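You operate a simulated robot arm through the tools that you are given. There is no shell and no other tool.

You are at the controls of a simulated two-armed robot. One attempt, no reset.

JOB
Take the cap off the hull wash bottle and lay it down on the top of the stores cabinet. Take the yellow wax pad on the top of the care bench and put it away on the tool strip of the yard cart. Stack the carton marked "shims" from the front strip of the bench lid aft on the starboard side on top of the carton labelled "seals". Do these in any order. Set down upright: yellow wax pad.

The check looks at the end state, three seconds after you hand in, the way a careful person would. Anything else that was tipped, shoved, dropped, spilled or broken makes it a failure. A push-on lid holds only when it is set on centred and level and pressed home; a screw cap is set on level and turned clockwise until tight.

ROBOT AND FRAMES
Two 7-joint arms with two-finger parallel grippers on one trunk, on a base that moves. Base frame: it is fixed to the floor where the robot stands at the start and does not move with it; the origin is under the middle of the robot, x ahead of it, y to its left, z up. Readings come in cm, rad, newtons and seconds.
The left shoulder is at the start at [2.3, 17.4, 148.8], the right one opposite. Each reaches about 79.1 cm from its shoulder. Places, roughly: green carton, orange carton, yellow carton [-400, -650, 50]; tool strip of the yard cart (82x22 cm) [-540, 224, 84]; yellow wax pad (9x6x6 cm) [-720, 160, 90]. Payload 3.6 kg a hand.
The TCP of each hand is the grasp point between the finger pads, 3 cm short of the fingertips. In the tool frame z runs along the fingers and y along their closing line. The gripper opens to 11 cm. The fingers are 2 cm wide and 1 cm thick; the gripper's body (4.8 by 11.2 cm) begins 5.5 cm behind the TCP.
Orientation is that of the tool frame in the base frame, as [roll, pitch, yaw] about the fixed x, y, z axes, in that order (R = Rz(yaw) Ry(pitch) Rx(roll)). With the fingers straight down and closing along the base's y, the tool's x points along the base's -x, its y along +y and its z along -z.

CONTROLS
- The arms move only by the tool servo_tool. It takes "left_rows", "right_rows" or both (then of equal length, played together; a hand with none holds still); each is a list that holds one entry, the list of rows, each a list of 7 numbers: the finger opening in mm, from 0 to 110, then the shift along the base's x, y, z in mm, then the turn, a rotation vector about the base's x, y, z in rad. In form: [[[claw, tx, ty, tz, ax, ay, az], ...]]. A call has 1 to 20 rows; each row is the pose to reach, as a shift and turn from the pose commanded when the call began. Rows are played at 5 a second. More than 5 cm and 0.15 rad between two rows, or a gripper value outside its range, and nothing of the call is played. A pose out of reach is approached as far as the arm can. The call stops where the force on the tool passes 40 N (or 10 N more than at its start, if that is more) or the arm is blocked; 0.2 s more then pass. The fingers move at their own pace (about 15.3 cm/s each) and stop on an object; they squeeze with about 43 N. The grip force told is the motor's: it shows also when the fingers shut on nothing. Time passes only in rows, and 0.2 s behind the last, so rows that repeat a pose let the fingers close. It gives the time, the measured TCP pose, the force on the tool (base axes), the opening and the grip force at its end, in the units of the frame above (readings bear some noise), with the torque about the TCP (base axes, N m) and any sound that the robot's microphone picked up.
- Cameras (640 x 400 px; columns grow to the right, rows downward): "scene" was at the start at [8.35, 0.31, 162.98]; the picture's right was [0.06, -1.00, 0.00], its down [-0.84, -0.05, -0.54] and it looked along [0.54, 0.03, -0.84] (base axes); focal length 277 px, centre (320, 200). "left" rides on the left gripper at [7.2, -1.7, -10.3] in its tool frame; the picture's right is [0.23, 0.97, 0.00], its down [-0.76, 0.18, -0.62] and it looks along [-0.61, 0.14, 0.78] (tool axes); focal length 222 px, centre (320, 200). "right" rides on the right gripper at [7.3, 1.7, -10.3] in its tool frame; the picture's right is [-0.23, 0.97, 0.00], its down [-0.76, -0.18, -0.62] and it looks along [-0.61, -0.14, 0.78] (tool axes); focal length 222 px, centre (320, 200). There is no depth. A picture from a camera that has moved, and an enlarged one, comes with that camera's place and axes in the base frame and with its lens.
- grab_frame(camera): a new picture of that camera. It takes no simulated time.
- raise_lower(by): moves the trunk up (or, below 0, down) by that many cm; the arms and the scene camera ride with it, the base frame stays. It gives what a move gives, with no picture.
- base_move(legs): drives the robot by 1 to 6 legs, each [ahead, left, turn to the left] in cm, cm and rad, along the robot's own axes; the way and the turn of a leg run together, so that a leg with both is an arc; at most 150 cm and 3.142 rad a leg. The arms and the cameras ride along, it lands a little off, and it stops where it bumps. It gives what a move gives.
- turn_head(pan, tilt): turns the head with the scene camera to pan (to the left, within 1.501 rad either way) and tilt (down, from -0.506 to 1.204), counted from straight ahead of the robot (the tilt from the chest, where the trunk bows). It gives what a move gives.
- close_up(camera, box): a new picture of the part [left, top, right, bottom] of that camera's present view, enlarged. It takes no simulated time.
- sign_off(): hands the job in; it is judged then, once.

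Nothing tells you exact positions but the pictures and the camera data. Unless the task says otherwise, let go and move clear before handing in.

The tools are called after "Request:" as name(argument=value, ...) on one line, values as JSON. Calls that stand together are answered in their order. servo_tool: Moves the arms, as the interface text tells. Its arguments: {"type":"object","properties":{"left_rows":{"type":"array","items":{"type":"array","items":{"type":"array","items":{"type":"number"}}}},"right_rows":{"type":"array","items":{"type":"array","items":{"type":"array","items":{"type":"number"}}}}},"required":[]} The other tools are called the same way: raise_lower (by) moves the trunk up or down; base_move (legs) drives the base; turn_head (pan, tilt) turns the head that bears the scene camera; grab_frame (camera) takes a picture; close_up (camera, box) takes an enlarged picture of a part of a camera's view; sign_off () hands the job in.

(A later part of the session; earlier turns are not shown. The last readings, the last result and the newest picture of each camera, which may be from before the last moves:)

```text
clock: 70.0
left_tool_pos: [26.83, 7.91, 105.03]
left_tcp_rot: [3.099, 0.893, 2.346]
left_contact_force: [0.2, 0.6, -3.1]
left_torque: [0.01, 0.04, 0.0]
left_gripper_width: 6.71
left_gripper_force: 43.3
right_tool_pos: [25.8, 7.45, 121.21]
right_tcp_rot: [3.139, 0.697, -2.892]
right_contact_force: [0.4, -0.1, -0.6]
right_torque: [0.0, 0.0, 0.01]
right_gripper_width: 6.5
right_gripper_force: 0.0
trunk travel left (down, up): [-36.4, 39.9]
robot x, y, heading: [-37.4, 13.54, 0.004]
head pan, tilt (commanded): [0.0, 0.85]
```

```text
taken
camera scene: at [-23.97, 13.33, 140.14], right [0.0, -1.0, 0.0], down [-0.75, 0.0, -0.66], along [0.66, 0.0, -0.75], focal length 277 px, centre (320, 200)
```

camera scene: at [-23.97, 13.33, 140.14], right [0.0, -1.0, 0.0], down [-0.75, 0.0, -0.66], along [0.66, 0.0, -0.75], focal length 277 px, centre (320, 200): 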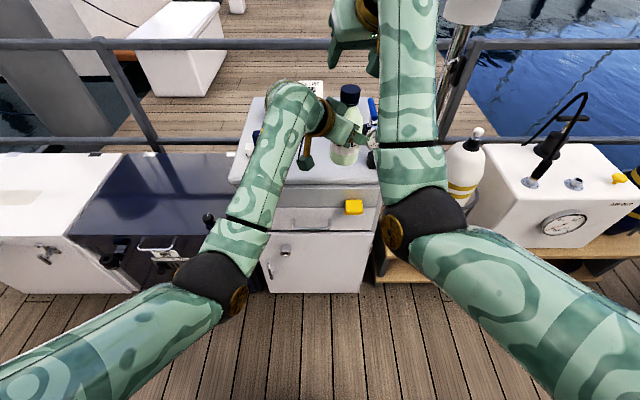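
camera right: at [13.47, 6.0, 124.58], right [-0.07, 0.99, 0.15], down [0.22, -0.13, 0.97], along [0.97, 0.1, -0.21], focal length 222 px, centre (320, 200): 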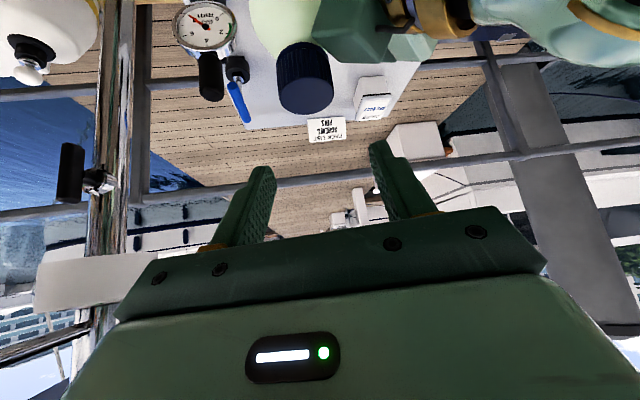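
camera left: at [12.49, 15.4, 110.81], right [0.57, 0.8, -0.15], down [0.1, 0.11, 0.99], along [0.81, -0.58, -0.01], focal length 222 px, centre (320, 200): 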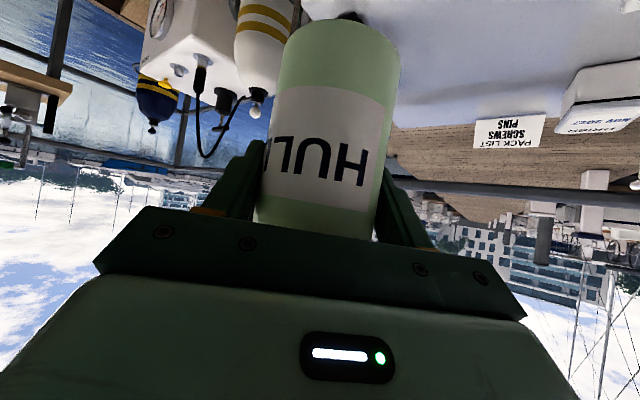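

Both hands are where I want them, with the cap below the open right fingers. One close look from the right camera to centre on it.

Request:
close_up(camera="right", box=[220, 10, 420, 135])

Request:
close_up(camera="scene", box=[300, 60, 400, 180])

```text
3.20 times, centred on (320, 72) of right
camera zoom: at [13.47, 6.0, 124.58], right [-0.07, 0.99, 0.15], down [0.22, -0.13, 0.97], along [0.97, 0.1, -0.21], focal length 711 px, centre (320, 608)
```

zoom: 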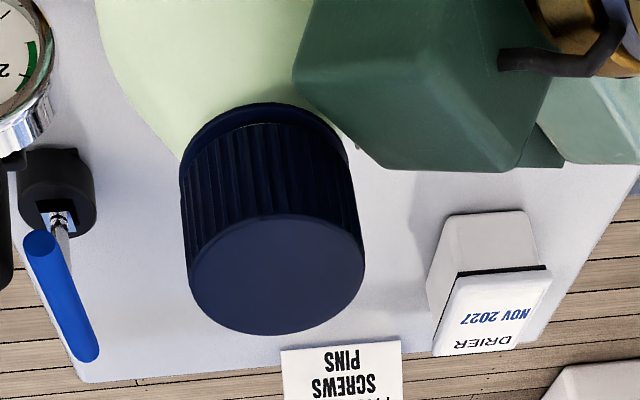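

```text
3.33 times, centred on (350, 120) of scene
camera zoom: at [-23.97, 13.33, 140.14], right [0.0, -1.0, 0.0], down [-0.75, 0.0, -0.66], along [0.66, 0.0, -0.75], focal length 923 px, centre (220, 467)
```

zoom: 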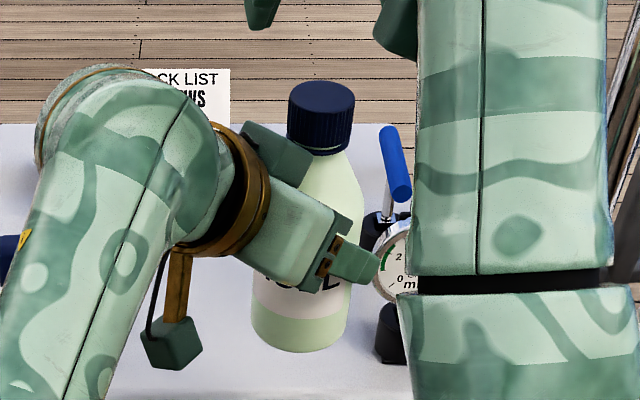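

The cap top centre measures [26.6, 7.5, 114.4], as planned. I'll lower the right fingers around the cap, keeping the tips above the neck ring, and close gently.

Request:
servo_tool(right_rows=[[[65, -1, -2, -10, 0, 0, 0], [65, -1, -2, -20, 0, 0, 0], [65, -1, -2, -30, 0, 0, 0], [65, -1, -2, -40, 0, 0, 0], [65, -1, -2, -48, 0, 0, 0], [65, -1, -2, -56, 0, 0, 0], [65, -1, -2, -63, 0, 0, 0], [65, -1, -2, -63, 0, 0, 0]]])

Request:
grab_frame(camera="right")

Request:
close_up(camera="scene", box=[290, 50, 410, 180])

```text
clock: 71.8
left_tool_pos: [26.78, 8.06, 104.67]
left_tcp_rot: [3.103, 0.883, 2.348]
left_contact_force: [-11.0, -0.2, -33.6]
left_torque: [-0.85, -1.22, 0.38]
left_gripper_width: 6.72
left_gripper_force: 43.1
right_tool_pos: [25.6, 7.11, 115.36]
right_tcp_rot: [3.137, 0.706, -2.897]
right_contact_force: [11.8, 0.2, 30.5]
right_torque: [1.12, -0.29, -0.46]
right_gripper_width: 6.39
right_gripper_force: 0.0
trunk travel left (down, up): [-36.4, 39.9]
robot x, y, heading: [-37.36, 13.61, -0.001]
head pan, tilt (commanded): [0.0, 0.85]
```

```text
taken
camera right: at [13.4, 5.79, 118.5], right [-0.07, 0.99, 0.15], down [0.21, -0.13, 0.97], along [0.97, 0.1, -0.2], focal length 222 px, centre (320, 200)
```

right: 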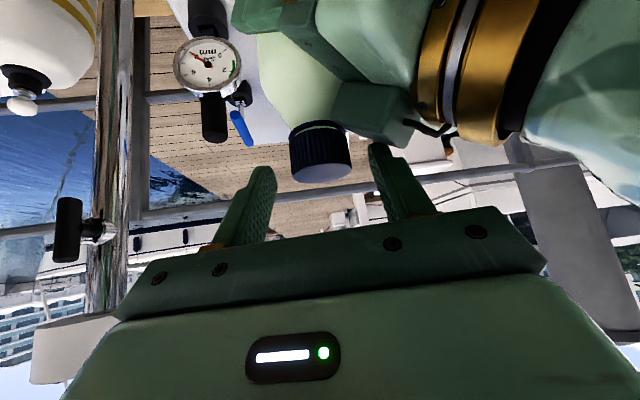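

```text
3.08 times, centred on (350, 115) of scene
camera zoom: at [-23.97, 13.35, 140.15], right [0.0, -1.0, 0.0], down [-0.75, 0.0, -0.66], along [0.66, 0.0, -0.75], focal length 852 px, centre (228, 462)
```

zoom: 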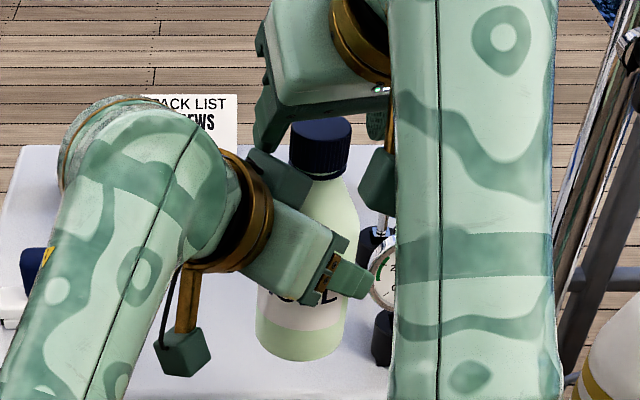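

The right finger pressed on a block that sticks up from the left gripper's back, so I'm backing off. The bottle needs a lower, flatter left grip so that block stays clear of the cap.

Request:
servo_tool(right_rows=[[[65, 0, 0, 10, 0, 0, 0], [65, 0, 0, 25, 0, 0, 0], [65, 0, 0, 45, 0, 0, 0], [65, 0, 0, 65, 0, 0, 0], [65, 0, -30, 75, 0, 0, 0], [65, 0, -60, 80, 0, 0, 0], [65, 0, -90, 80, 0, 0, 0], [65, 0, -120, 80, 0, 0, 0]]])

Request:
close_up(camera="scene", box=[290, 50, 410, 180])

Request:
grab_frame(camera="right")

```text
clock: 73.6
left_tool_pos: [26.83, 7.84, 105.01]
left_tcp_rot: [3.1, 0.89, 2.346]
left_contact_force: [-0.1, 0.6, -2.7]
left_torque: [0.03, 0.01, -0.01]
left_gripper_width: 6.72
left_gripper_force: 42.6
right_tool_pos: [25.63, -5.01, 123.01]
right_tcp_rot: [3.14, 0.694, -2.895]
right_contact_force: [0.6, -0.5, -0.3]
right_torque: [-0.01, -0.01, 0.01]
right_gripper_width: 6.5
right_gripper_force: 0.1
trunk travel left (down, up): [-36.4, 39.9]
robot x, y, heading: [-37.25, 13.49, -0.001]
head pan, tilt (commanded): [0.0, 0.85]
```

```text
3.08 times, centred on (350, 115) of scene
camera zoom: at [-23.97, 13.3, 140.14], right [0.0, -1.0, 0.0], down [-0.75, 0.0, -0.66], along [0.66, 0.0, -0.75], focal length 852 px, centre (228, 462)
```

zoom: 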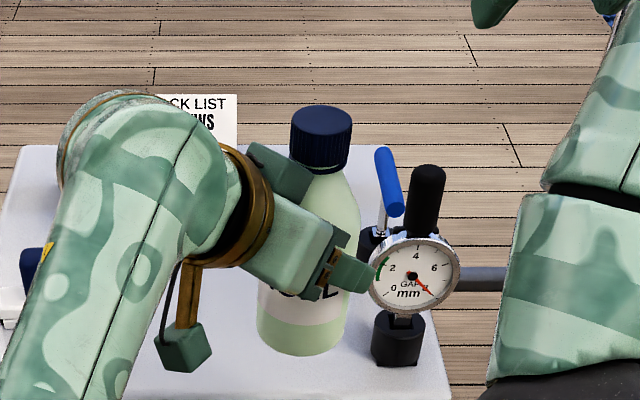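

```text
taken
camera right: at [13.39, -6.38, 126.27], right [-0.07, 0.99, 0.15], down [0.22, -0.13, 0.97], along [0.97, 0.1, -0.21], focal length 222 px, centre (320, 200)
```

right: 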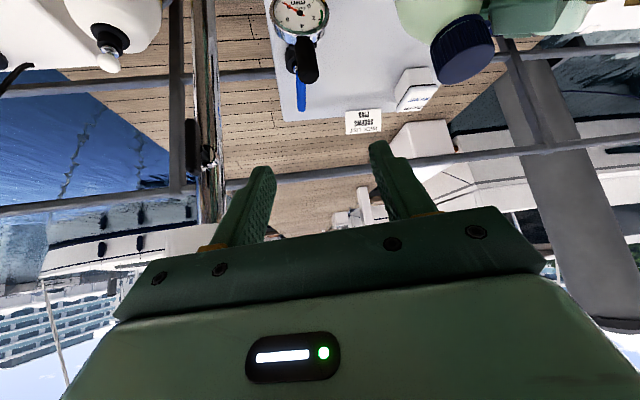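

Everything is still in order. I'll take one look at the left gripper's block from the right camera to know its real extent.

Request:
close_up(camera="right", box=[380, 0, 640, 160])

Request:
turn_head(pan=-0.1, tilt=0.5)

Request:
grab_frame(camera="scene")

```text
2.46 times, centred on (510, 80) of right
camera zoom: at [13.39, -6.38, 126.27], right [-0.07, 0.99, 0.15], down [0.22, -0.13, 0.97], along [0.97, 0.1, -0.21], focal length 547 px, centre (-148, 495)
```

zoom: 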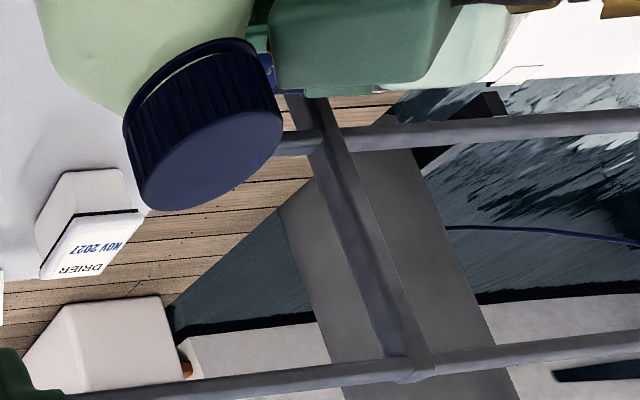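

```text
clock: 74.4
left_tool_pos: [26.91, 8.0, 104.99]
left_tcp_rot: [3.101, 0.892, 2.345]
left_contact_force: [0.0, -1.6, -2.2]
left_torque: [0.0, 0.01, -0.01]
left_gripper_width: 6.7
left_gripper_force: 43.2
right_tool_pos: [25.61, -4.92, 123.04]
right_tcp_rot: [3.141, 0.696, -2.894]
right_contact_force: [0.1, -0.1, 0.3]
right_torque: [0.03, -0.03, 0.01]
right_gripper_width: 6.5
right_gripper_force: 0.1
trunk travel left (down, up): [-36.4, 39.9]
robot x, y, heading: [-37.31, 13.17, -0.002]
head pan, tilt (commanded): [-0.099, 0.499]
```

```text
taken
camera scene: at [-22.73, 12.44, 143.13], right [-0.1, -0.99, 0.0], down [-0.48, 0.05, -0.88], along [0.87, -0.09, -0.48], focal length 277 px, centre (320, 200)
```

scene: 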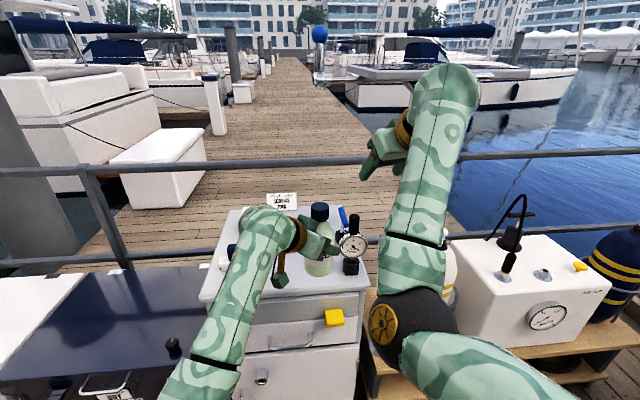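

I now know the block's shape: with a flatter grip (about 30° down) and the hand 1.5 cm further back, it will stay below the cap. I'll raise the bottle a bit, lower the trunk, and drive in to set it down at about [42, 12.5] on the cabinet for a regrip.

Request:
servo_tool(left_rows=[[[40, 0, 0, 12, 0, 0, 0], [40, 0, 0, 25, 0, 0, 0], [40, 0, 0, 38, 0, 0, 0], [40, 0, 0, 50, 0, 0, 0], [40, 0, 0, 50, 0, 0, 0]]])

Request:
raise_lower(by=-14)

Request:
turn_head(pan=0.0, tilt=0.75)

Request:
grab_frame(camera="scene")

Request:
grab_frame(camera="right")

```text
clock: 75.6
left_tool_pos: [26.87, 7.96, 110.19]
left_tcp_rot: [3.101, 0.892, 2.346]
left_contact_force: [-0.4, -0.2, -2.3]
left_torque: [0.0, 0.02, 0.03]
left_gripper_width: 6.67
left_gripper_force: 43.0
right_tool_pos: [25.74, -4.83, 122.92]
right_tcp_rot: [3.14, 0.696, -2.895]
right_contact_force: [0.7, -0.8, 0.2]
right_torque: [0.0, -0.01, -0.04]
right_gripper_width: 6.52
right_gripper_force: 0.0
trunk travel left (down, up): [-36.4, 39.9]
robot x, y, heading: [-37.7, 13.47, -0.002]
head pan, tilt (commanded): [-0.099, 0.499]
```

```text
clock: 77.3
left_tool_pos: [26.8, 7.98, 96.04]
left_tcp_rot: [3.098, 0.893, 2.344]
left_contact_force: [-0.2, 0.7, -3.2]
left_torque: [0.04, 0.02, -0.01]
left_gripper_width: 6.7
left_gripper_force: 43.3
right_tool_pos: [25.5, -4.91, 109.2]
right_tcp_rot: [3.141, 0.698, -2.894]
right_contact_force: [-0.1, -0.3, 0.7]
right_torque: [0.02, -0.04, -0.02]
right_gripper_width: 6.48
right_gripper_force: 0.1
trunk travel left (down, up): [-22.4, 53.9]
robot x, y, heading: [-37.56, 13.13, 0.0]
head pan, tilt (commanded): [-0.099, 0.499]
```

```text
clock: 78.1
left_tool_pos: [26.88, 7.93, 96.0]
left_tcp_rot: [3.1, 0.893, 2.346]
left_contact_force: [0.1, -0.4, -3.3]
left_torque: [0.03, -0.01, 0.01]
left_gripper_width: 6.71
left_gripper_force: 43.1
right_tool_pos: [25.86, -4.78, 109.01]
right_tcp_rot: [-3.141, 0.696, -2.893]
right_contact_force: [0.2, 1.0, -0.1]
right_torque: [0.01, -0.03, -0.03]
right_gripper_width: 6.53
right_gripper_force: 0.2
trunk travel left (down, up): [-22.4, 53.9]
robot x, y, heading: [-37.45, 13.72, -0.001]
head pan, tilt (commanded): [0.0, 0.75]
```

```text
taken
camera scene: at [-17.58, 13.34, 126.62], right [0.0, -1.0, 0.0], down [-0.68, 0.0, -0.73], along [0.73, 0.0, -0.68], focal length 277 px, centre (320, 200)
```

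scene: 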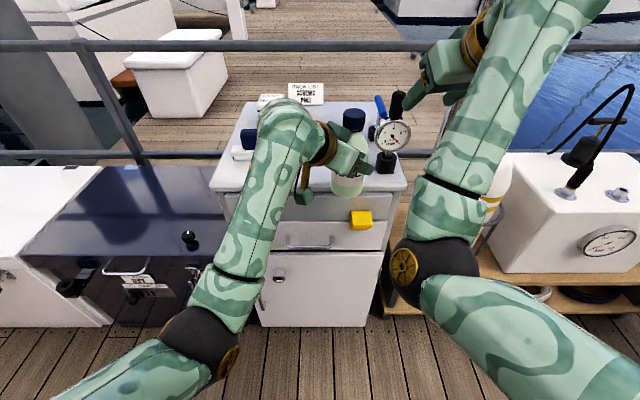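

```text
taken
camera right: at [13.41, -6.23, 112.27], right [-0.07, 0.99, 0.15], down [0.22, -0.13, 0.97], along [0.97, 0.1, -0.21], focal length 222 px, centre (320, 200)
```

right: 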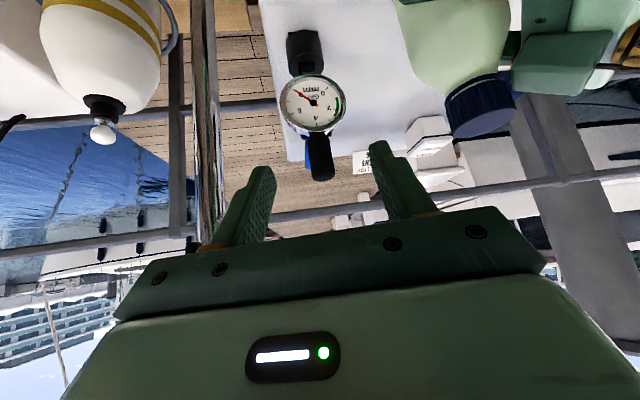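

The gauge's knob reaches about z 104, so I'll close the right fingers to keep clear while driving in. Then I'll set the bottle over its new spot.

Request:
servo_tool(right_rows=[[[10, 0, 0, 0, 0, 0, 0], [10, 0, 0, 0, 0, 0, 0], [10, 0, 0, 0, 0, 0, 0]]])

Request:
base_move(legs=[[0, 5, 0], [15.4, 0, 0]])

Request:
grab_frame(camera="scene")

Request:
grab_frame(camera="left")

Request:
grab_frame(camera="right")

```text
clock: 78.9
left_tool_pos: [26.84, 7.87, 95.95]
left_tcp_rot: [3.101, 0.892, 2.346]
left_contact_force: [-0.8, 1.0, -2.7]
left_torque: [0.02, 0.0, -0.04]
left_gripper_width: 6.71
left_gripper_force: 42.8
right_tool_pos: [25.7, -4.83, 109.03]
right_tcp_rot: [3.141, 0.696, -2.894]
right_contact_force: [-0.1, 0.2, -0.3]
right_torque: [0.0, -0.01, 0.0]
right_gripper_width: 0.98
right_gripper_force: 0.0
trunk travel left (down, up): [-22.4, 53.9]
robot x, y, heading: [-37.58, 13.53, -0.001]
head pan, tilt (commanded): [0.0, 0.75]
```

```text
clock: 80.8
left_tool_pos: [42.57, 13.21, 95.9]
left_tcp_rot: [3.102, 0.89, 2.347]
left_contact_force: [0.0, -0.8, -2.5]
left_torque: [0.01, 0.04, -0.02]
left_gripper_width: 6.71
left_gripper_force: 42.7
right_tool_pos: [41.45, 0.29, 108.88]
right_tcp_rot: [3.139, 0.693, -2.895]
right_contact_force: [0.0, 0.7, 0.2]
right_torque: [0.0, 0.0, 0.01]
right_gripper_width: 1.01
right_gripper_force: 0.0
trunk travel left (down, up): [-22.4, 53.9]
robot x, y, heading: [-21.98, 18.12, -0.001]
head pan, tilt (commanded): [0.0, 0.75]
```

```text
taken
camera scene: at [-1.92, 18.38, 126.59], right [0.0, -1.0, 0.0], down [-0.68, 0.0, -0.73], along [0.73, 0.0, -0.68], focal length 277 px, centre (320, 200)
```

scene: 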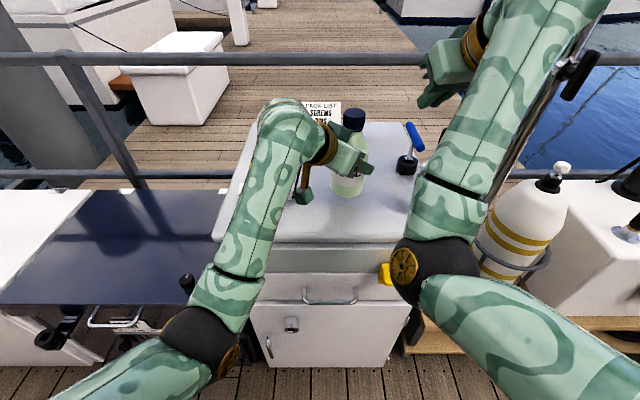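

```text
taken
camera left: at [32.15, 20.48, 96.72], right [0.57, 0.81, -0.15], down [0.1, 0.11, 0.99], along [0.81, -0.58, -0.02], focal length 222 px, centre (320, 200)
```

left: 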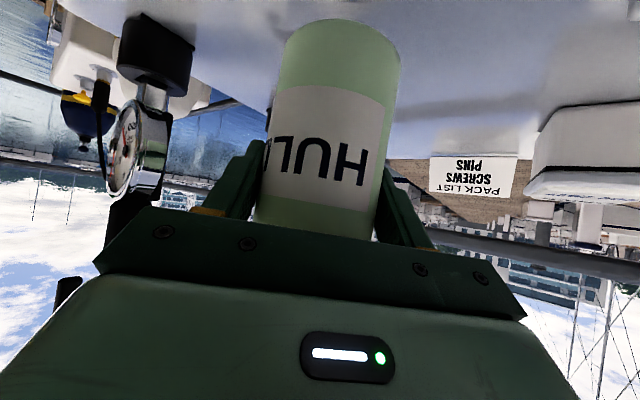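

```text
taken
camera right: at [29.08, -1.16, 112.2], right [-0.07, 0.99, 0.15], down [0.22, -0.13, 0.97], along [0.97, 0.1, -0.21], focal length 222 px, centre (320, 200)
```

right: 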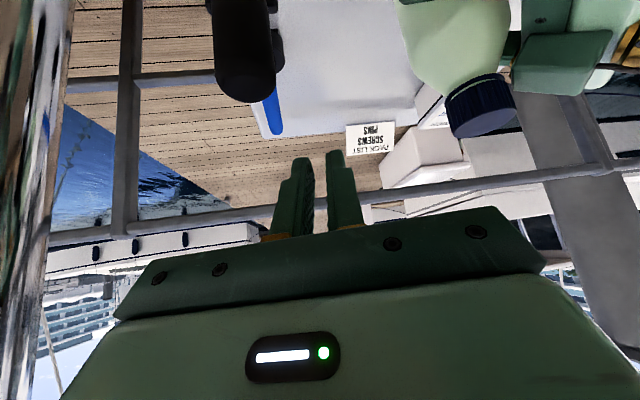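

The bottle hovers about 3 cm above the cabinet top. I'll lower it gently until it touches.

Request:
servo_tool(left_rows=[[[40, 0, 0, -6, 0, 0, 0], [40, 0, 0, -12, 0, 0, 0], [40, 0, 0, -18, 0, 0, 0], [40, 0, 0, -23, 0, 0, 0], [40, 0, 0, -27, 0, 0, 0], [40, 0, 0, -30, 0, 0, 0], [40, 0, 0, -31, 0, 0, 0]]])

Request:
close_up(camera="left", box=[220, 0, 460, 250])

Request:
close_up(camera="scene", box=[270, 90, 430, 220])

```text
clock: 82.4
left_tool_pos: [42.37, 13.0, 92.96]
left_tcp_rot: [3.101, 0.891, 2.348]
left_contact_force: [-0.2, -0.5, -2.7]
left_torque: [0.0, -0.01, 0.01]
left_gripper_width: 6.72
left_gripper_force: 43.0
right_tool_pos: [41.27, 0.25, 109.0]
right_tcp_rot: [3.141, 0.697, -2.893]
right_contact_force: [-0.3, 0.6, -0.2]
right_torque: [-0.01, -0.01, -0.04]
right_gripper_width: 1.0
right_gripper_force: 0.0
trunk travel left (down, up): [-22.4, 53.9]
robot x, y, heading: [-21.63, 18.63, -0.001]
head pan, tilt (commanded): [0.0, 0.75]
```

```text
1.60 times, centred on (340, 125) of left
camera zoom: at [32.04, 20.46, 93.68], right [0.57, 0.81, -0.15], down [0.1, 0.12, 0.99], along [0.81, -0.58, -0.01], focal length 355 px, centre (288, 320)
```

zoom: 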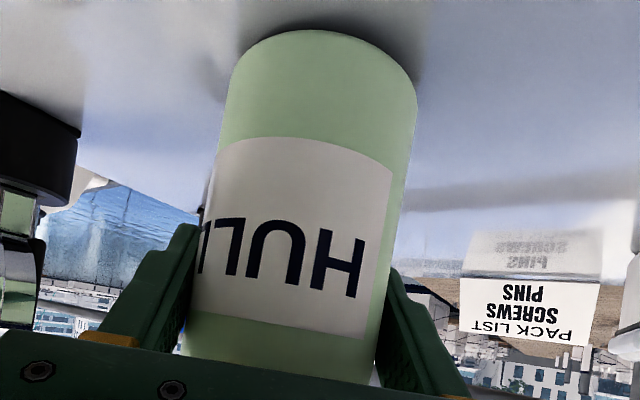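

```text
3.08 times, centred on (350, 155) of scene
camera zoom: at [-2.05, 18.38, 126.62], right [0.0, -1.0, 0.0], down [-0.68, 0.0, -0.73], along [0.73, 0.0, -0.68], focal length 852 px, centre (228, 338)
```

zoom: 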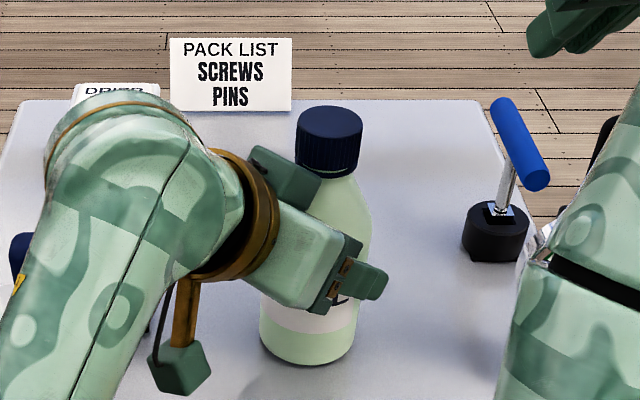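

It's within a few millimetres of the top. I'll continue in 1 mm steps until the weight comes off.

Request:
servo_tool(left_rows=[[[40, 0, 0, -1, 0, 0, 0], [40, 0, 0, -2, 0, 0, 0], [40, 0, 0, -3, 0, 0, 0]]])

Request:
servo_tool(left_rows=[[[40, 0, 0, -1, 0, 0, 0], [40, 0, 0, -2, 0, 0, 0]]])

```text
clock: 83.2
left_tool_pos: [42.51, 12.97, 92.69]
left_tcp_rot: [3.097, 0.894, 2.345]
left_contact_force: [1.2, 1.0, 5.9]
left_torque: [-0.11, 0.1, 0.01]
left_gripper_width: 6.72
left_gripper_force: 43.0
right_tool_pos: [41.18, 0.3, 108.91]
right_tcp_rot: [-3.14, 0.695, -2.891]
right_contact_force: [0.0, -0.8, 0.6]
right_torque: [-0.02, 0.01, 0.01]
right_gripper_width: 1.0
right_gripper_force: 0.1
trunk travel left (down, up): [-22.4, 53.9]
robot x, y, heading: [-21.83, 18.42, 0.002]
head pan, tilt (commanded): [0.0, 0.75]
```

```text
clock: 83.8
left_tool_pos: [42.42, 13.03, 92.79]
left_tcp_rot: [3.1, 0.897, 2.347]
left_contact_force: [6.6, 3.2, 19.2]
left_torque: [-0.21, 0.03, 0.09]
left_gripper_width: 6.7
left_gripper_force: 42.9
right_tool_pos: [41.17, 0.38, 109.06]
right_tcp_rot: [3.141, 0.698, -2.892]
right_contact_force: [0.5, 0.1, -1.3]
right_torque: [0.0, 0.02, 0.01]
right_gripper_width: 1.01
right_gripper_force: 0.0
trunk travel left (down, up): [-22.4, 53.9]
robot x, y, heading: [-21.71, 18.3, 0.004]
head pan, tilt (commanded): [0.0, 0.75]
```

The bottle rests on the cabinet again. I'll ease the pressure, open the left fingers, and move to the lower, flatter grip.

Request:
servo_tool(left_rows=[[[40, 0, 0, 2, 0, 0, 0], [55, 0, 0, 2, 0, 0, 0], [66, 0, 0, 2, 0, 0, 0], [70, 0, 0, 2, 0, 0, 0], [76, 0, 0, 2, 0, 0, 0], [84, 0, 0, 2, 0, 0, 0], [90, 0, 0, 2, 0, 0, 0], [90, 0, 0, 2, 0, 0, 0]]])

Request:
close_up(camera="left", box=[180, 0, 500, 250])

Request:
close_up(camera="scene", box=[270, 90, 430, 220])

```text
clock: 85.6
left_tool_pos: [42.26, 13.05, 92.48]
left_tcp_rot: [3.099, 0.893, 2.346]
left_contact_force: [-0.8, -0.3, -0.2]
left_torque: [0.03, 0.01, 0.0]
left_gripper_width: 8.99
left_gripper_force: 0.1
right_tool_pos: [41.25, 0.26, 109.01]
right_tcp_rot: [3.141, 0.695, -2.891]
right_contact_force: [-0.1, 0.2, -0.4]
right_torque: [0.0, -0.02, -0.02]
right_gripper_width: 0.99
right_gripper_force: 0.2
trunk travel left (down, up): [-22.4, 53.9]
robot x, y, heading: [-21.94, 18.69, 0.002]
head pan, tilt (commanded): [0.0, 0.75]
```

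```text
1.60 times, centred on (340, 125) of left
camera zoom: at [32.04, 20.47, 93.39], right [0.57, 0.81, -0.15], down [0.1, 0.11, 0.99], along [0.81, -0.58, -0.01], focal length 355 px, centre (288, 320)
```

zoom: 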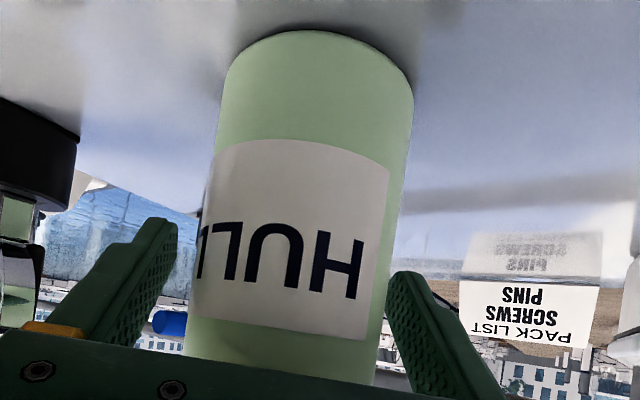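

```text
3.08 times, centred on (350, 155) of scene
camera zoom: at [-2.08, 18.39, 126.62], right [0.0, -1.0, 0.0], down [-0.68, 0.0, -0.73], along [0.73, 0.0, -0.68], focal length 852 px, centre (228, 338)
```

zoom: 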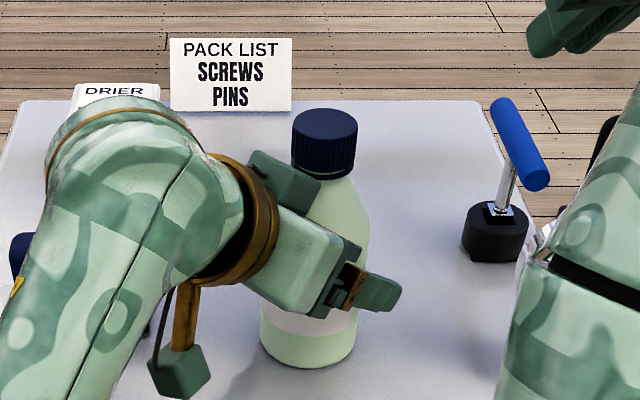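

The bottle stands free and upright, slightly off-centre between the fingers. I'll recentre, move back, lower and flatten the hand.

Request:
servo_tool(left_rows=[[[90, 3.5, 3.5, 0, 0, 0, 0], [90, 1.6, 5.4, -4, -0.026, -0.018, -0.006], [90, -0.3, 7.3, -9, -0.052, -0.036, -0.013], [90, -2.2, 9.3, -14, -0.077, -0.054, -0.019], [90, -4.2, 11.4, -18, -0.103, -0.072, -0.026], [90, -4.2, 11.4, -22, -0.129, -0.09, -0.032], [90, -4.2, 11.4, -22, -0.129, -0.09, -0.032]]])

Request:
close_up(camera="left", box=[180, 0, 500, 250])

Request:
close_up(camera="scene", box=[270, 90, 430, 220])

```text
clock: 87.2
left_tool_pos: [41.95, 14.2, 90.34]
left_tcp_rot: [-3.136, 1.047, 2.353]
left_contact_force: [0.0, 0.0, 0.5]
left_torque: [0.04, -0.02, 0.01]
left_gripper_width: 9.0
left_gripper_force: 0.1
right_tool_pos: [41.25, 0.24, 108.97]
right_tcp_rot: [-3.141, 0.696, -2.891]
right_contact_force: [-0.2, 0.0, 0.1]
right_torque: [0.01, -0.02, -0.01]
right_gripper_width: 1.02
right_gripper_force: 0.0
trunk travel left (down, up): [-22.4, 53.9]
robot x, y, heading: [-22.4, 18.64, 0.001]
head pan, tilt (commanded): [0.0, 0.75]
```

```text
1.60 times, centred on (340, 125) of left
camera zoom: at [31.84, 21.89, 89.3], right [0.61, 0.76, -0.2], down [0.02, 0.24, 0.97], along [0.79, -0.6, 0.13], focal length 355 px, centre (288, 320)
```

zoom: 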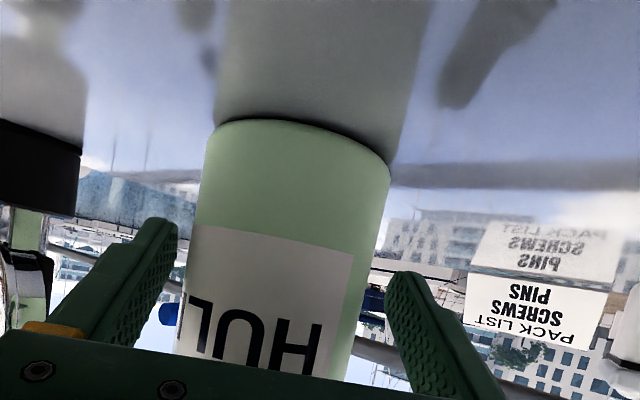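

```text
3.08 times, centred on (350, 155) of scene
camera zoom: at [-2.09, 18.38, 126.62], right [0.0, -1.0, 0.0], down [-0.68, 0.0, -0.73], along [0.73, 0.0, -0.68], focal length 852 px, centre (228, 338)
```

zoom: 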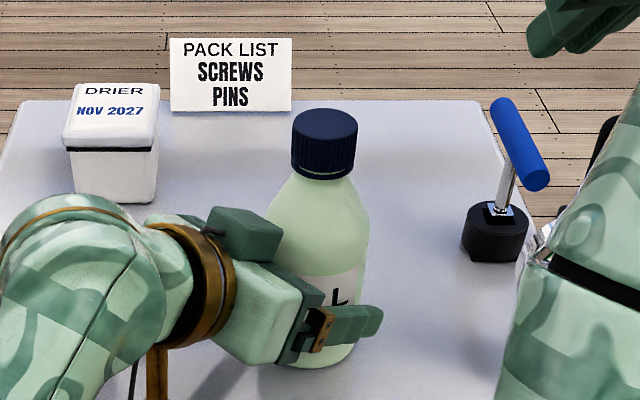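

The fingers are well centred and the block is now clear of the cap. Closing the left gripper gently.

Request:
servo_tool(left_rows=[[[84, 0, 0, 0, 0, 0, 0], [80, 0, 0, 0, 0, 0, 0], [77, 0, 0, 0, 0, 0, 0], [74, 0, 0, 0, 0, 0, 0], [71, 0, 0, 0, 0, 0, 0], [69, 0, 0, 0, 0, 0, 0], [67, 0, 0, 0, 0, 0, 0], [64, 0, 0, 0, 0, 0, 0], [60, 0, 0, 0, 0, 0, 0], [50, 0, 0, 0, 0, 0, 0], [40, 0, 0, 0, 0, 0, 0], [40, 0, 0, 0, 0, 0, 0]]])

Request:
close_up(camera="scene", box=[270, 90, 430, 220])

Request:
grab_frame(camera="right")

```text
clock: 89.8
left_tool_pos: [41.86, 14.05, 90.4]
left_tcp_rot: [-3.135, 1.047, 2.354]
left_contact_force: [2.0, -0.7, 1.3]
left_torque: [0.05, -0.18, -0.03]
left_gripper_width: 6.66
left_gripper_force: 42.9
right_tool_pos: [41.32, 0.34, 109.05]
right_tcp_rot: [-3.141, 0.696, -2.891]
right_contact_force: [-1.1, -0.2, -0.7]
right_torque: [0.02, 0.01, 0.01]
right_gripper_width: 1.02
right_gripper_force: 0.1
trunk travel left (down, up): [-22.4, 53.9]
robot x, y, heading: [-22.2, 18.93, 0.0]
head pan, tilt (commanded): [0.0, 0.75]
```

```text
3.08 times, centred on (350, 155) of scene
camera zoom: at [-2.09, 18.38, 126.62], right [0.0, -1.0, 0.0], down [-0.68, 0.0, -0.73], along [0.73, 0.0, -0.68], focal length 852 px, centre (228, 338)
```

zoom: 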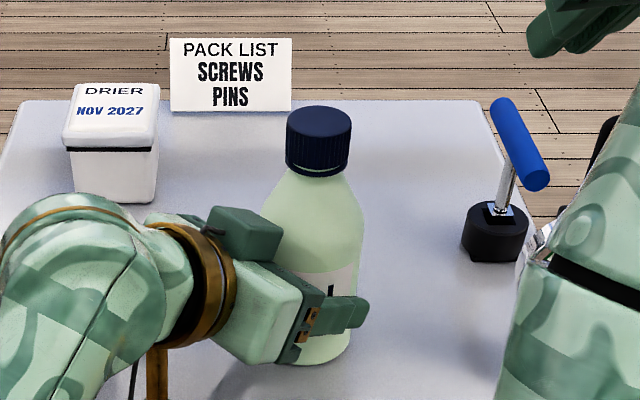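

```text
taken
camera right: at [28.93, -1.16, 112.29], right [-0.07, 0.99, 0.15], down [0.22, -0.13, 0.97], along [0.97, 0.1, -0.21], focal length 222 px, centre (320, 200)
```

right: 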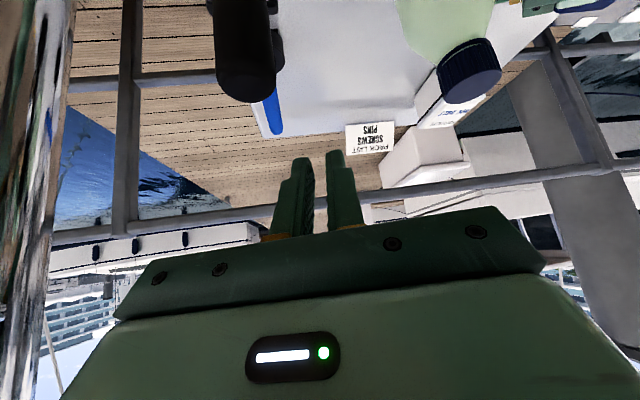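

The bottle is gripped low at 6.66 cm and stands upright. Now I'll measure the cap again for the right hand.

Request:
close_up(camera="right", box=[400, 0, 560, 120])

```text
3.33 times, centred on (480, 60) of right
camera zoom: at [28.93, -1.16, 112.29], right [-0.07, 0.99, 0.15], down [0.22, -0.13, 0.97], along [0.97, 0.1, -0.21], focal length 740 px, centre (-213, 667)
```

zoom: 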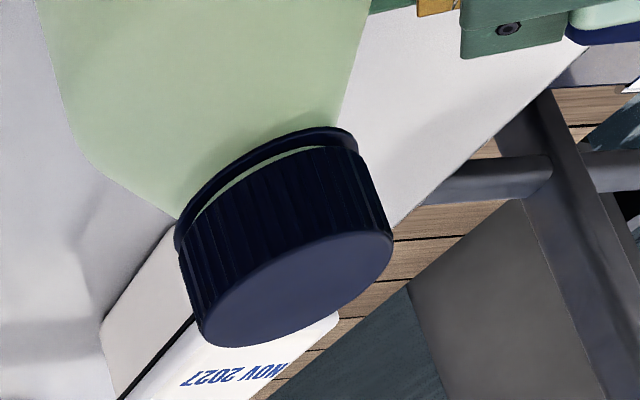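

The cap axis measures [42.8, 13.2] with its top at z 102, consistent in both views. I'll bring the right hand above the cap.

Request:
servo_tool(right_rows=[[[20, 1, 16, 5, 0, 0, 0], [30, 1, 32, 5, 0, 0, 0], [40, 2, 48, 5, 0, 0, 0], [50, 3, 64, 5, 0, 0, 0], [58, 4, 80, 5, 0, 0, 0], [58, 4, 96, 5, 0, 0, 0], [58, 5, 112, 4, 0, 0, 0], [58, 5.5, 126, 4, 0, 0, 0], [58, 5.5, 126, 4, 0, 0, 0]]])

Request:
grab_frame(camera="right")

Request:
close_up(camera="scene", box=[240, 70, 440, 220])

```text
clock: 91.8
left_tool_pos: [41.85, 14.14, 90.4]
left_tcp_rot: [-3.136, 1.048, 2.353]
left_contact_force: [1.1, -0.1, 2.4]
left_torque: [0.08, -0.23, -0.04]
left_gripper_width: 6.66
left_gripper_force: 42.8
right_tool_pos: [41.79, 12.93, 109.34]
right_tcp_rot: [3.14, 0.696, -2.894]
right_contact_force: [-0.4, 0.3, 0.2]
right_torque: [-0.01, 0.0, -0.05]
right_gripper_width: 5.77
right_gripper_force: 0.0
trunk travel left (down, up): [-22.4, 53.9]
robot x, y, heading: [-21.83, 18.23, -0.001]
head pan, tilt (commanded): [0.0, 0.75]
```

```text
taken
camera right: at [29.48, 11.46, 112.69], right [-0.07, 0.99, 0.15], down [0.22, -0.13, 0.97], along [0.97, 0.1, -0.21], focal length 222 px, centre (320, 200)
```

right: 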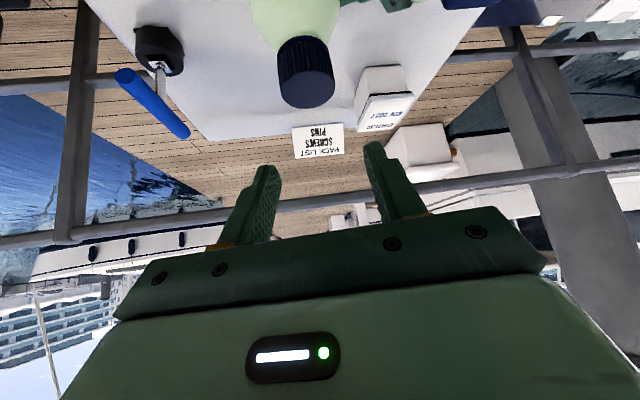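

```text
2.67 times, centred on (340, 145) of scene
camera zoom: at [-2.1, 18.39, 126.63], right [0.0, -1.0, 0.0], down [-0.68, 0.0, -0.73], along [0.73, 0.0, -0.68], focal length 738 px, centre (267, 347)
```

zoom: 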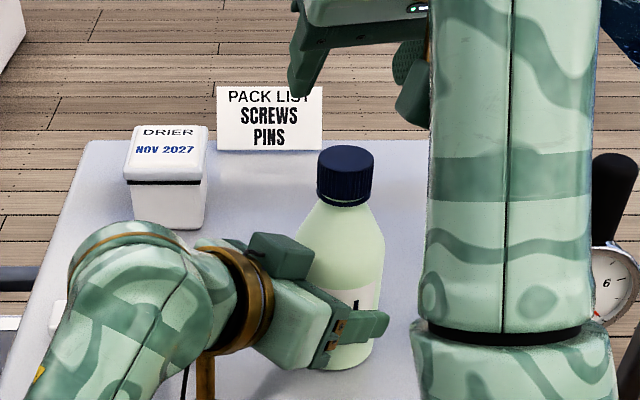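

Request:
close_up(camera="right", box=[240, 20, 400, 140])

```text
3.33 times, centred on (320, 80) of right
camera zoom: at [29.48, 11.46, 112.69], right [-0.07, 0.99, 0.15], down [0.22, -0.13, 0.97], along [0.97, 0.1, -0.21], focal length 740 px, centre (320, 600)
```

zoom: 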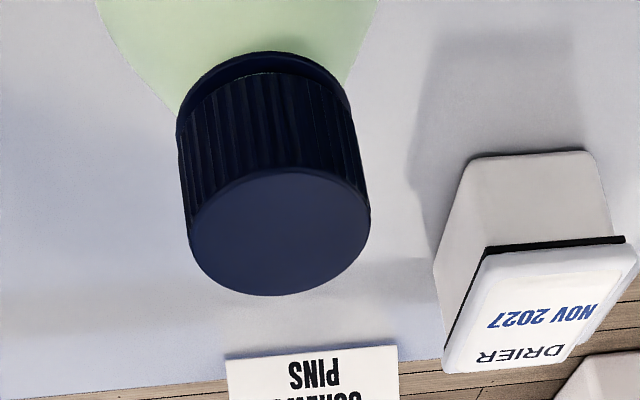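

The measured cap centre matches to within a millimetre or so. I'll lower the fingers straight down around it.

Request:
servo_tool(right_rows=[[[58, 0, 0, -12, 0, 0, 0], [58, 0, 0, -24, 0, 0, 0], [58, 0, 0, -36, 0, 0, 0], [58, 0, 0, -46, 0, 0, 0], [58, 0, 0, -54, 0, 0, 0], [58, 0, 0, -62, 0, 0, 0], [58, 0, 0, -69, 0, 0, 0], [58, 0, 0, -69, 0, 0, 0]]])

Request:
grab_frame(camera="right")

Request:
close_up(camera="scene", box=[270, 80, 430, 220])

```text
clock: 93.6
left_tool_pos: [41.99, 14.2, 90.31]
left_tcp_rot: [-3.137, 1.047, 2.353]
left_contact_force: [0.1, -0.3, 2.1]
left_torque: [0.08, -0.17, -0.05]
left_gripper_width: 6.67
left_gripper_force: 43.1
right_tool_pos: [41.82, 12.86, 102.5]
right_tcp_rot: [3.141, 0.697, -2.892]
right_contact_force: [0.3, 0.6, 0.6]
right_torque: [0.0, 0.02, -0.03]
right_gripper_width: 5.81
right_gripper_force: 0.0
trunk travel left (down, up): [-22.4, 53.9]
robot x, y, heading: [-21.78, 18.25, 0.002]
head pan, tilt (commanded): [0.0, 0.75]
```

```text
taken
camera right: at [29.5, 11.43, 105.81], right [-0.07, 0.99, 0.15], down [0.22, -0.13, 0.97], along [0.97, 0.1, -0.21], focal length 222 px, centre (320, 200)
```

right: 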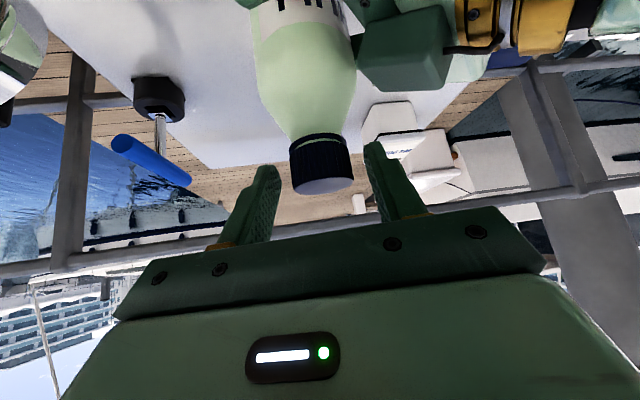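

```text
2.86 times, centred on (350, 150) of scene
camera zoom: at [-2.1, 18.39, 126.63], right [0.0, -1.0, 0.0], down [-0.68, 0.0, -0.73], along [0.73, 0.0, -0.68], focal length 791 px, centre (234, 343)
```

zoom: 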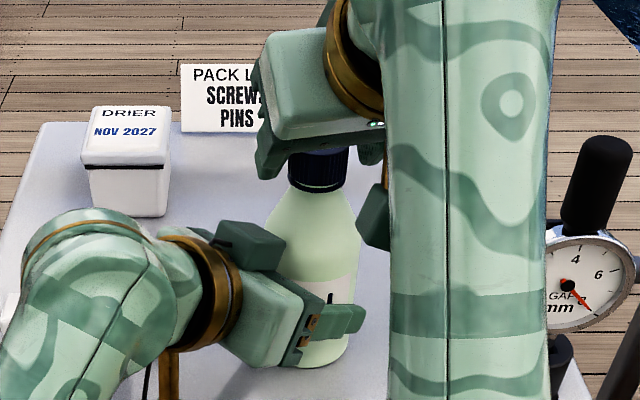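

The fingers straddle the cap evenly with no contact force. Closing on the cap gently.

Request:
servo_tool(right_rows=[[[52, 0, 0, 0, 0, 0, 0], [48, 0, 0, 0, 0, 0, 0], [45, 0, 0, 0, 0, 0, 0], [42, 0, 0, 0, 0, 0, 0], [40, 0, 0, 0, 0, 0, 0], [38, 0, 0, 0, 0, 0, 0], [36, 0, 0, 0, 0, 0, 0], [33, 0, 0, 0, 0, 0, 0], [28, 0, 0, 0, 0, 0, 0], [20, 0, 0, 0, 0, 0, 0], [20, 0, 0, 0, 0, 0, 0]]])

Request:
grab_frame(camera="right")

```text
clock: 96.0
left_tool_pos: [41.93, 14.11, 90.5]
left_tcp_rot: [-3.136, 1.049, 2.352]
left_contact_force: [-0.4, -6.8, 1.6]
left_torque: [0.77, -0.41, -0.07]
left_gripper_width: 6.63
left_gripper_force: 42.8
right_tool_pos: [41.9, 12.94, 102.58]
right_tcp_rot: [-3.141, 0.697, -2.893]
right_contact_force: [0.7, 8.1, -0.3]
right_torque: [0.15, 0.01, 0.09]
right_gripper_width: 4.26
right_gripper_force: 42.8
trunk travel left (down, up): [-22.4, 53.9]
robot x, y, heading: [-22.07, 18.91, 0.002]
head pan, tilt (commanded): [0.0, 0.75]
```

```text
taken
camera right: at [29.5, 11.45, 105.81], right [-0.07, 0.99, 0.15], down [0.22, -0.13, 0.97], along [0.97, 0.1, -0.21], focal length 222 px, centre (320, 200)
```

right: 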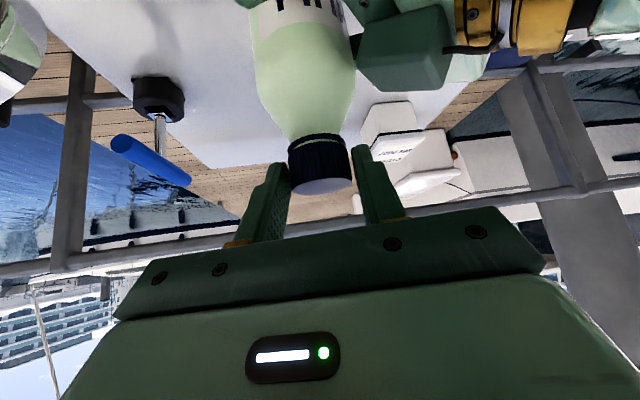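

The right gripper closed on the cap at 4.26 cm. I'll try a first small counter-clockwise turn about the cap axis and watch the torques.

Request:
servo_tool(right_rows=[[[20, 0.1, -0.4, 0, 0, 0, 0.05], [20, 0.3, -0.9, 0, 0, 0, 0.1], [20, 0.45, -1.3, 0, 0, 0, 0.15], [20, 0.6, -1.7, 0, 0, 0, 0.2], [20, 0.8, -2.1, 0, 0, 0, 0.25], [20, 1.05, -2.5, 0, 0, 0, 0.3]]])

Request:
close_up(camera="right", box=[230, 90, 410, 230])

Request:
close_up(camera="scene", box=[270, 80, 430, 220])

```text
clock: 97.4
left_tool_pos: [41.9, 14.11, 90.39]
left_tcp_rot: [-3.137, 1.048, 2.355]
left_contact_force: [-5.0, -4.5, 0.3]
left_torque: [0.15, -0.58, -0.17]
left_gripper_width: 6.63
left_gripper_force: 42.8
right_tool_pos: [41.87, 12.61, 102.55]
right_tcp_rot: [3.141, 0.697, -2.591]
right_contact_force: [3.7, 2.7, 0.6]
right_torque: [0.07, -0.1, -0.01]
right_gripper_width: 4.24
right_gripper_force: 42.4
trunk travel left (down, up): [-22.4, 53.9]
robot x, y, heading: [-21.8, 18.95, -0.0]
head pan, tilt (commanded): [0.0, 0.75]
```

```text
2.86 times, centred on (320, 160) of right
camera zoom: at [30.56, 7.62, 105.8], right [-0.36, 0.92, 0.15], down [0.25, -0.06, 0.97], along [0.9, 0.39, -0.21], focal length 635 px, centre (320, 314)
```

zoom: 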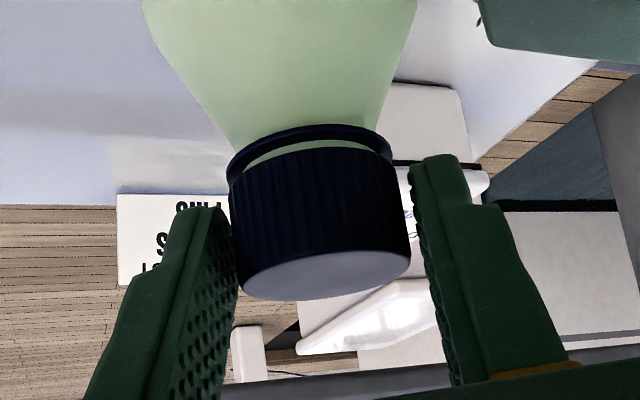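

```text
2.86 times, centred on (350, 150) of scene
camera zoom: at [-2.12, 18.37, 126.63], right [0.0, -1.0, 0.0], down [-0.68, 0.0, -0.73], along [0.73, 0.0, -0.68], focal length 791 px, centre (234, 343)
```

zoom: 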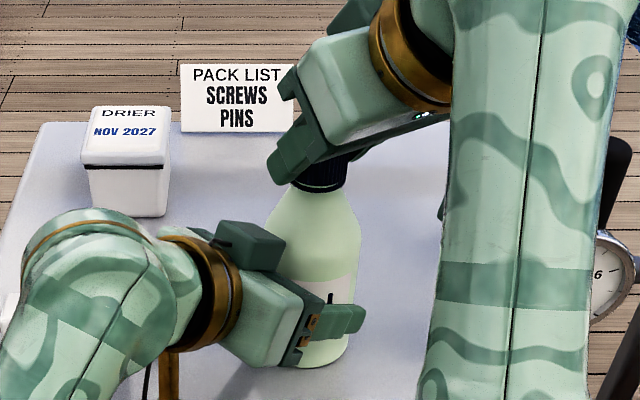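

The turn went smoothly with almost no resisting torque and the bottle stayed put. I'll continue the stroke further counter-clockwise.

Request:
servo_tool(right_rows=[[[20, 0.5, -0.7, 0, 0, 0, 0.1], [20, 1.1, -1.4, 0, 0, 0, 0.2], [20, 1.7, -2.1, 0, 0, 0, 0.3], [20, 2.4, -2.6, 0, 0, 0, 0.4], [20, 3.2, -3.1, 0, 0, 0, 0.5]]])

Request:
grab_frame(camera="right")

Request:
grab_frame(camera="scene")

```text
clock: 98.6
left_tool_pos: [41.94, 14.1, 90.38]
left_tcp_rot: [-3.137, 1.048, 2.352]
left_contact_force: [-16.1, 2.6, 0.2]
left_torque: [0.0, -1.18, -0.14]
left_gripper_width: 6.66
left_gripper_force: 43.0
right_tool_pos: [42.19, 12.23, 102.49]
right_tcp_rot: [3.141, 0.696, -2.092]
right_contact_force: [15.0, -1.8, 2.3]
right_torque: [-0.1, -0.38, -0.17]
right_gripper_width: 4.25
right_gripper_force: 43.3
trunk travel left (down, up): [-22.4, 53.9]
robot x, y, heading: [-21.98, 18.41, -0.004]
head pan, tilt (commanded): [0.0, 0.75]
```

```text
taken
camera right: at [34.59, 2.49, 105.81], right [-0.76, 0.64, 0.15], down [0.25, 0.07, 0.97], along [0.6, 0.77, -0.21], focal length 222 px, centre (320, 200)
```

right: 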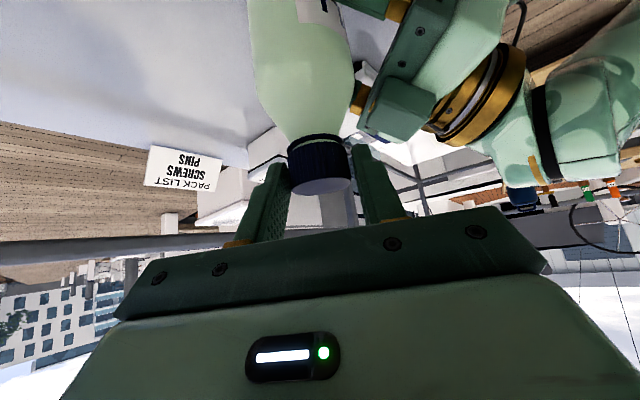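

```text
taken
camera scene: at [-2.12, 18.4, 126.63], right [0.0, -1.0, 0.0], down [-0.68, 0.0, -0.73], along [0.73, 0.0, -0.68], focal length 277 px, centre (320, 200)
```

scene: 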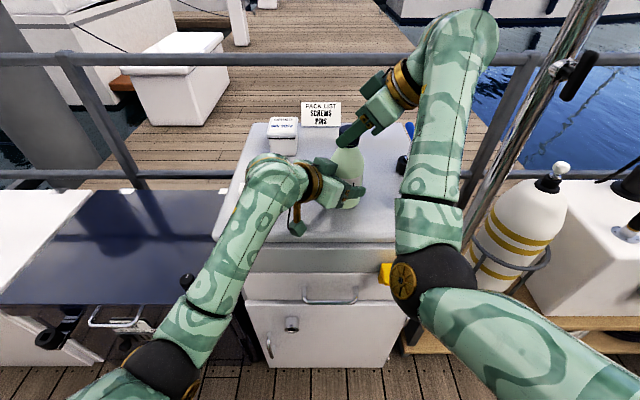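

The cap hand turned 0.8 rad while the bottle's label stayed put, so the cap is turning on its thread. I'll open, swing back and take another stroke.

Request:
servo_tool(right_rows=[[[40, 0, 0, 0, 0, 0, 0], [50, 0, 0, 0, 0, 0, 0], [58, 0, 0, 0, 0, 0, 0], [58, -0.8, 0.5, 0, 0, 0, -0.1], [58, -1.5, 1.1, 0, 0, 0, -0.2], [58, -2.2, 1.8, 0, 0, 0, -0.3], [58, -2.8, 2.5, 0, 0, 0, -0.4], [58, -3.4, 3.3, 0, 0, 0, -0.5], [58, -3.8, 4.1, 0, 0, 0, -0.6], [58, -4.2, 5.0, 0, 0, 0, -0.7], [58, -4.5, 5.9, 0, 0, 0, -0.8], [58, -4.7, 6.9, 0, 0, 0, -0.9], [58, -4.7, 6.9, 0, 0, 0, -0.9]]])

Request:
close_up(camera="right", box=[230, 90, 410, 230])

```text
clock: 101.4
left_tool_pos: [41.95, 14.03, 90.44]
left_tcp_rot: [-3.136, 1.046, 2.353]
left_contact_force: [0.7, 0.7, 2.3]
left_torque: [0.18, -0.04, 0.02]
left_gripper_width: 6.68
left_gripper_force: 43.8
right_tool_pos: [41.74, 12.91, 102.47]
right_tcp_rot: [3.14, 0.697, -2.994]
right_contact_force: [-0.3, 0.5, 0.2]
right_torque: [0.02, -0.02, 0.0]
right_gripper_width: 5.78
right_gripper_force: 0.1
trunk travel left (down, up): [-22.4, 53.9]
robot x, y, heading: [-21.8, 18.42, -0.002]
head pan, tilt (commanded): [0.0, 0.75]
```

```text
2.86 times, centred on (320, 160) of right
camera zoom: at [29.34, 12.83, 105.78], right [0.03, 0.99, 0.15], down [0.21, -0.15, 0.97], along [0.98, 0.0, -0.21], focal length 635 px, centre (320, 314)
```

zoom: 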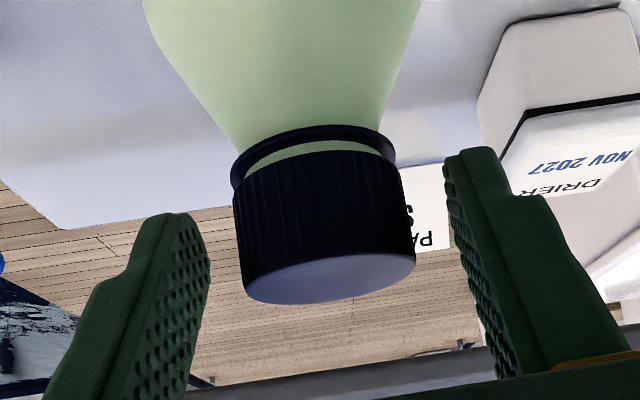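

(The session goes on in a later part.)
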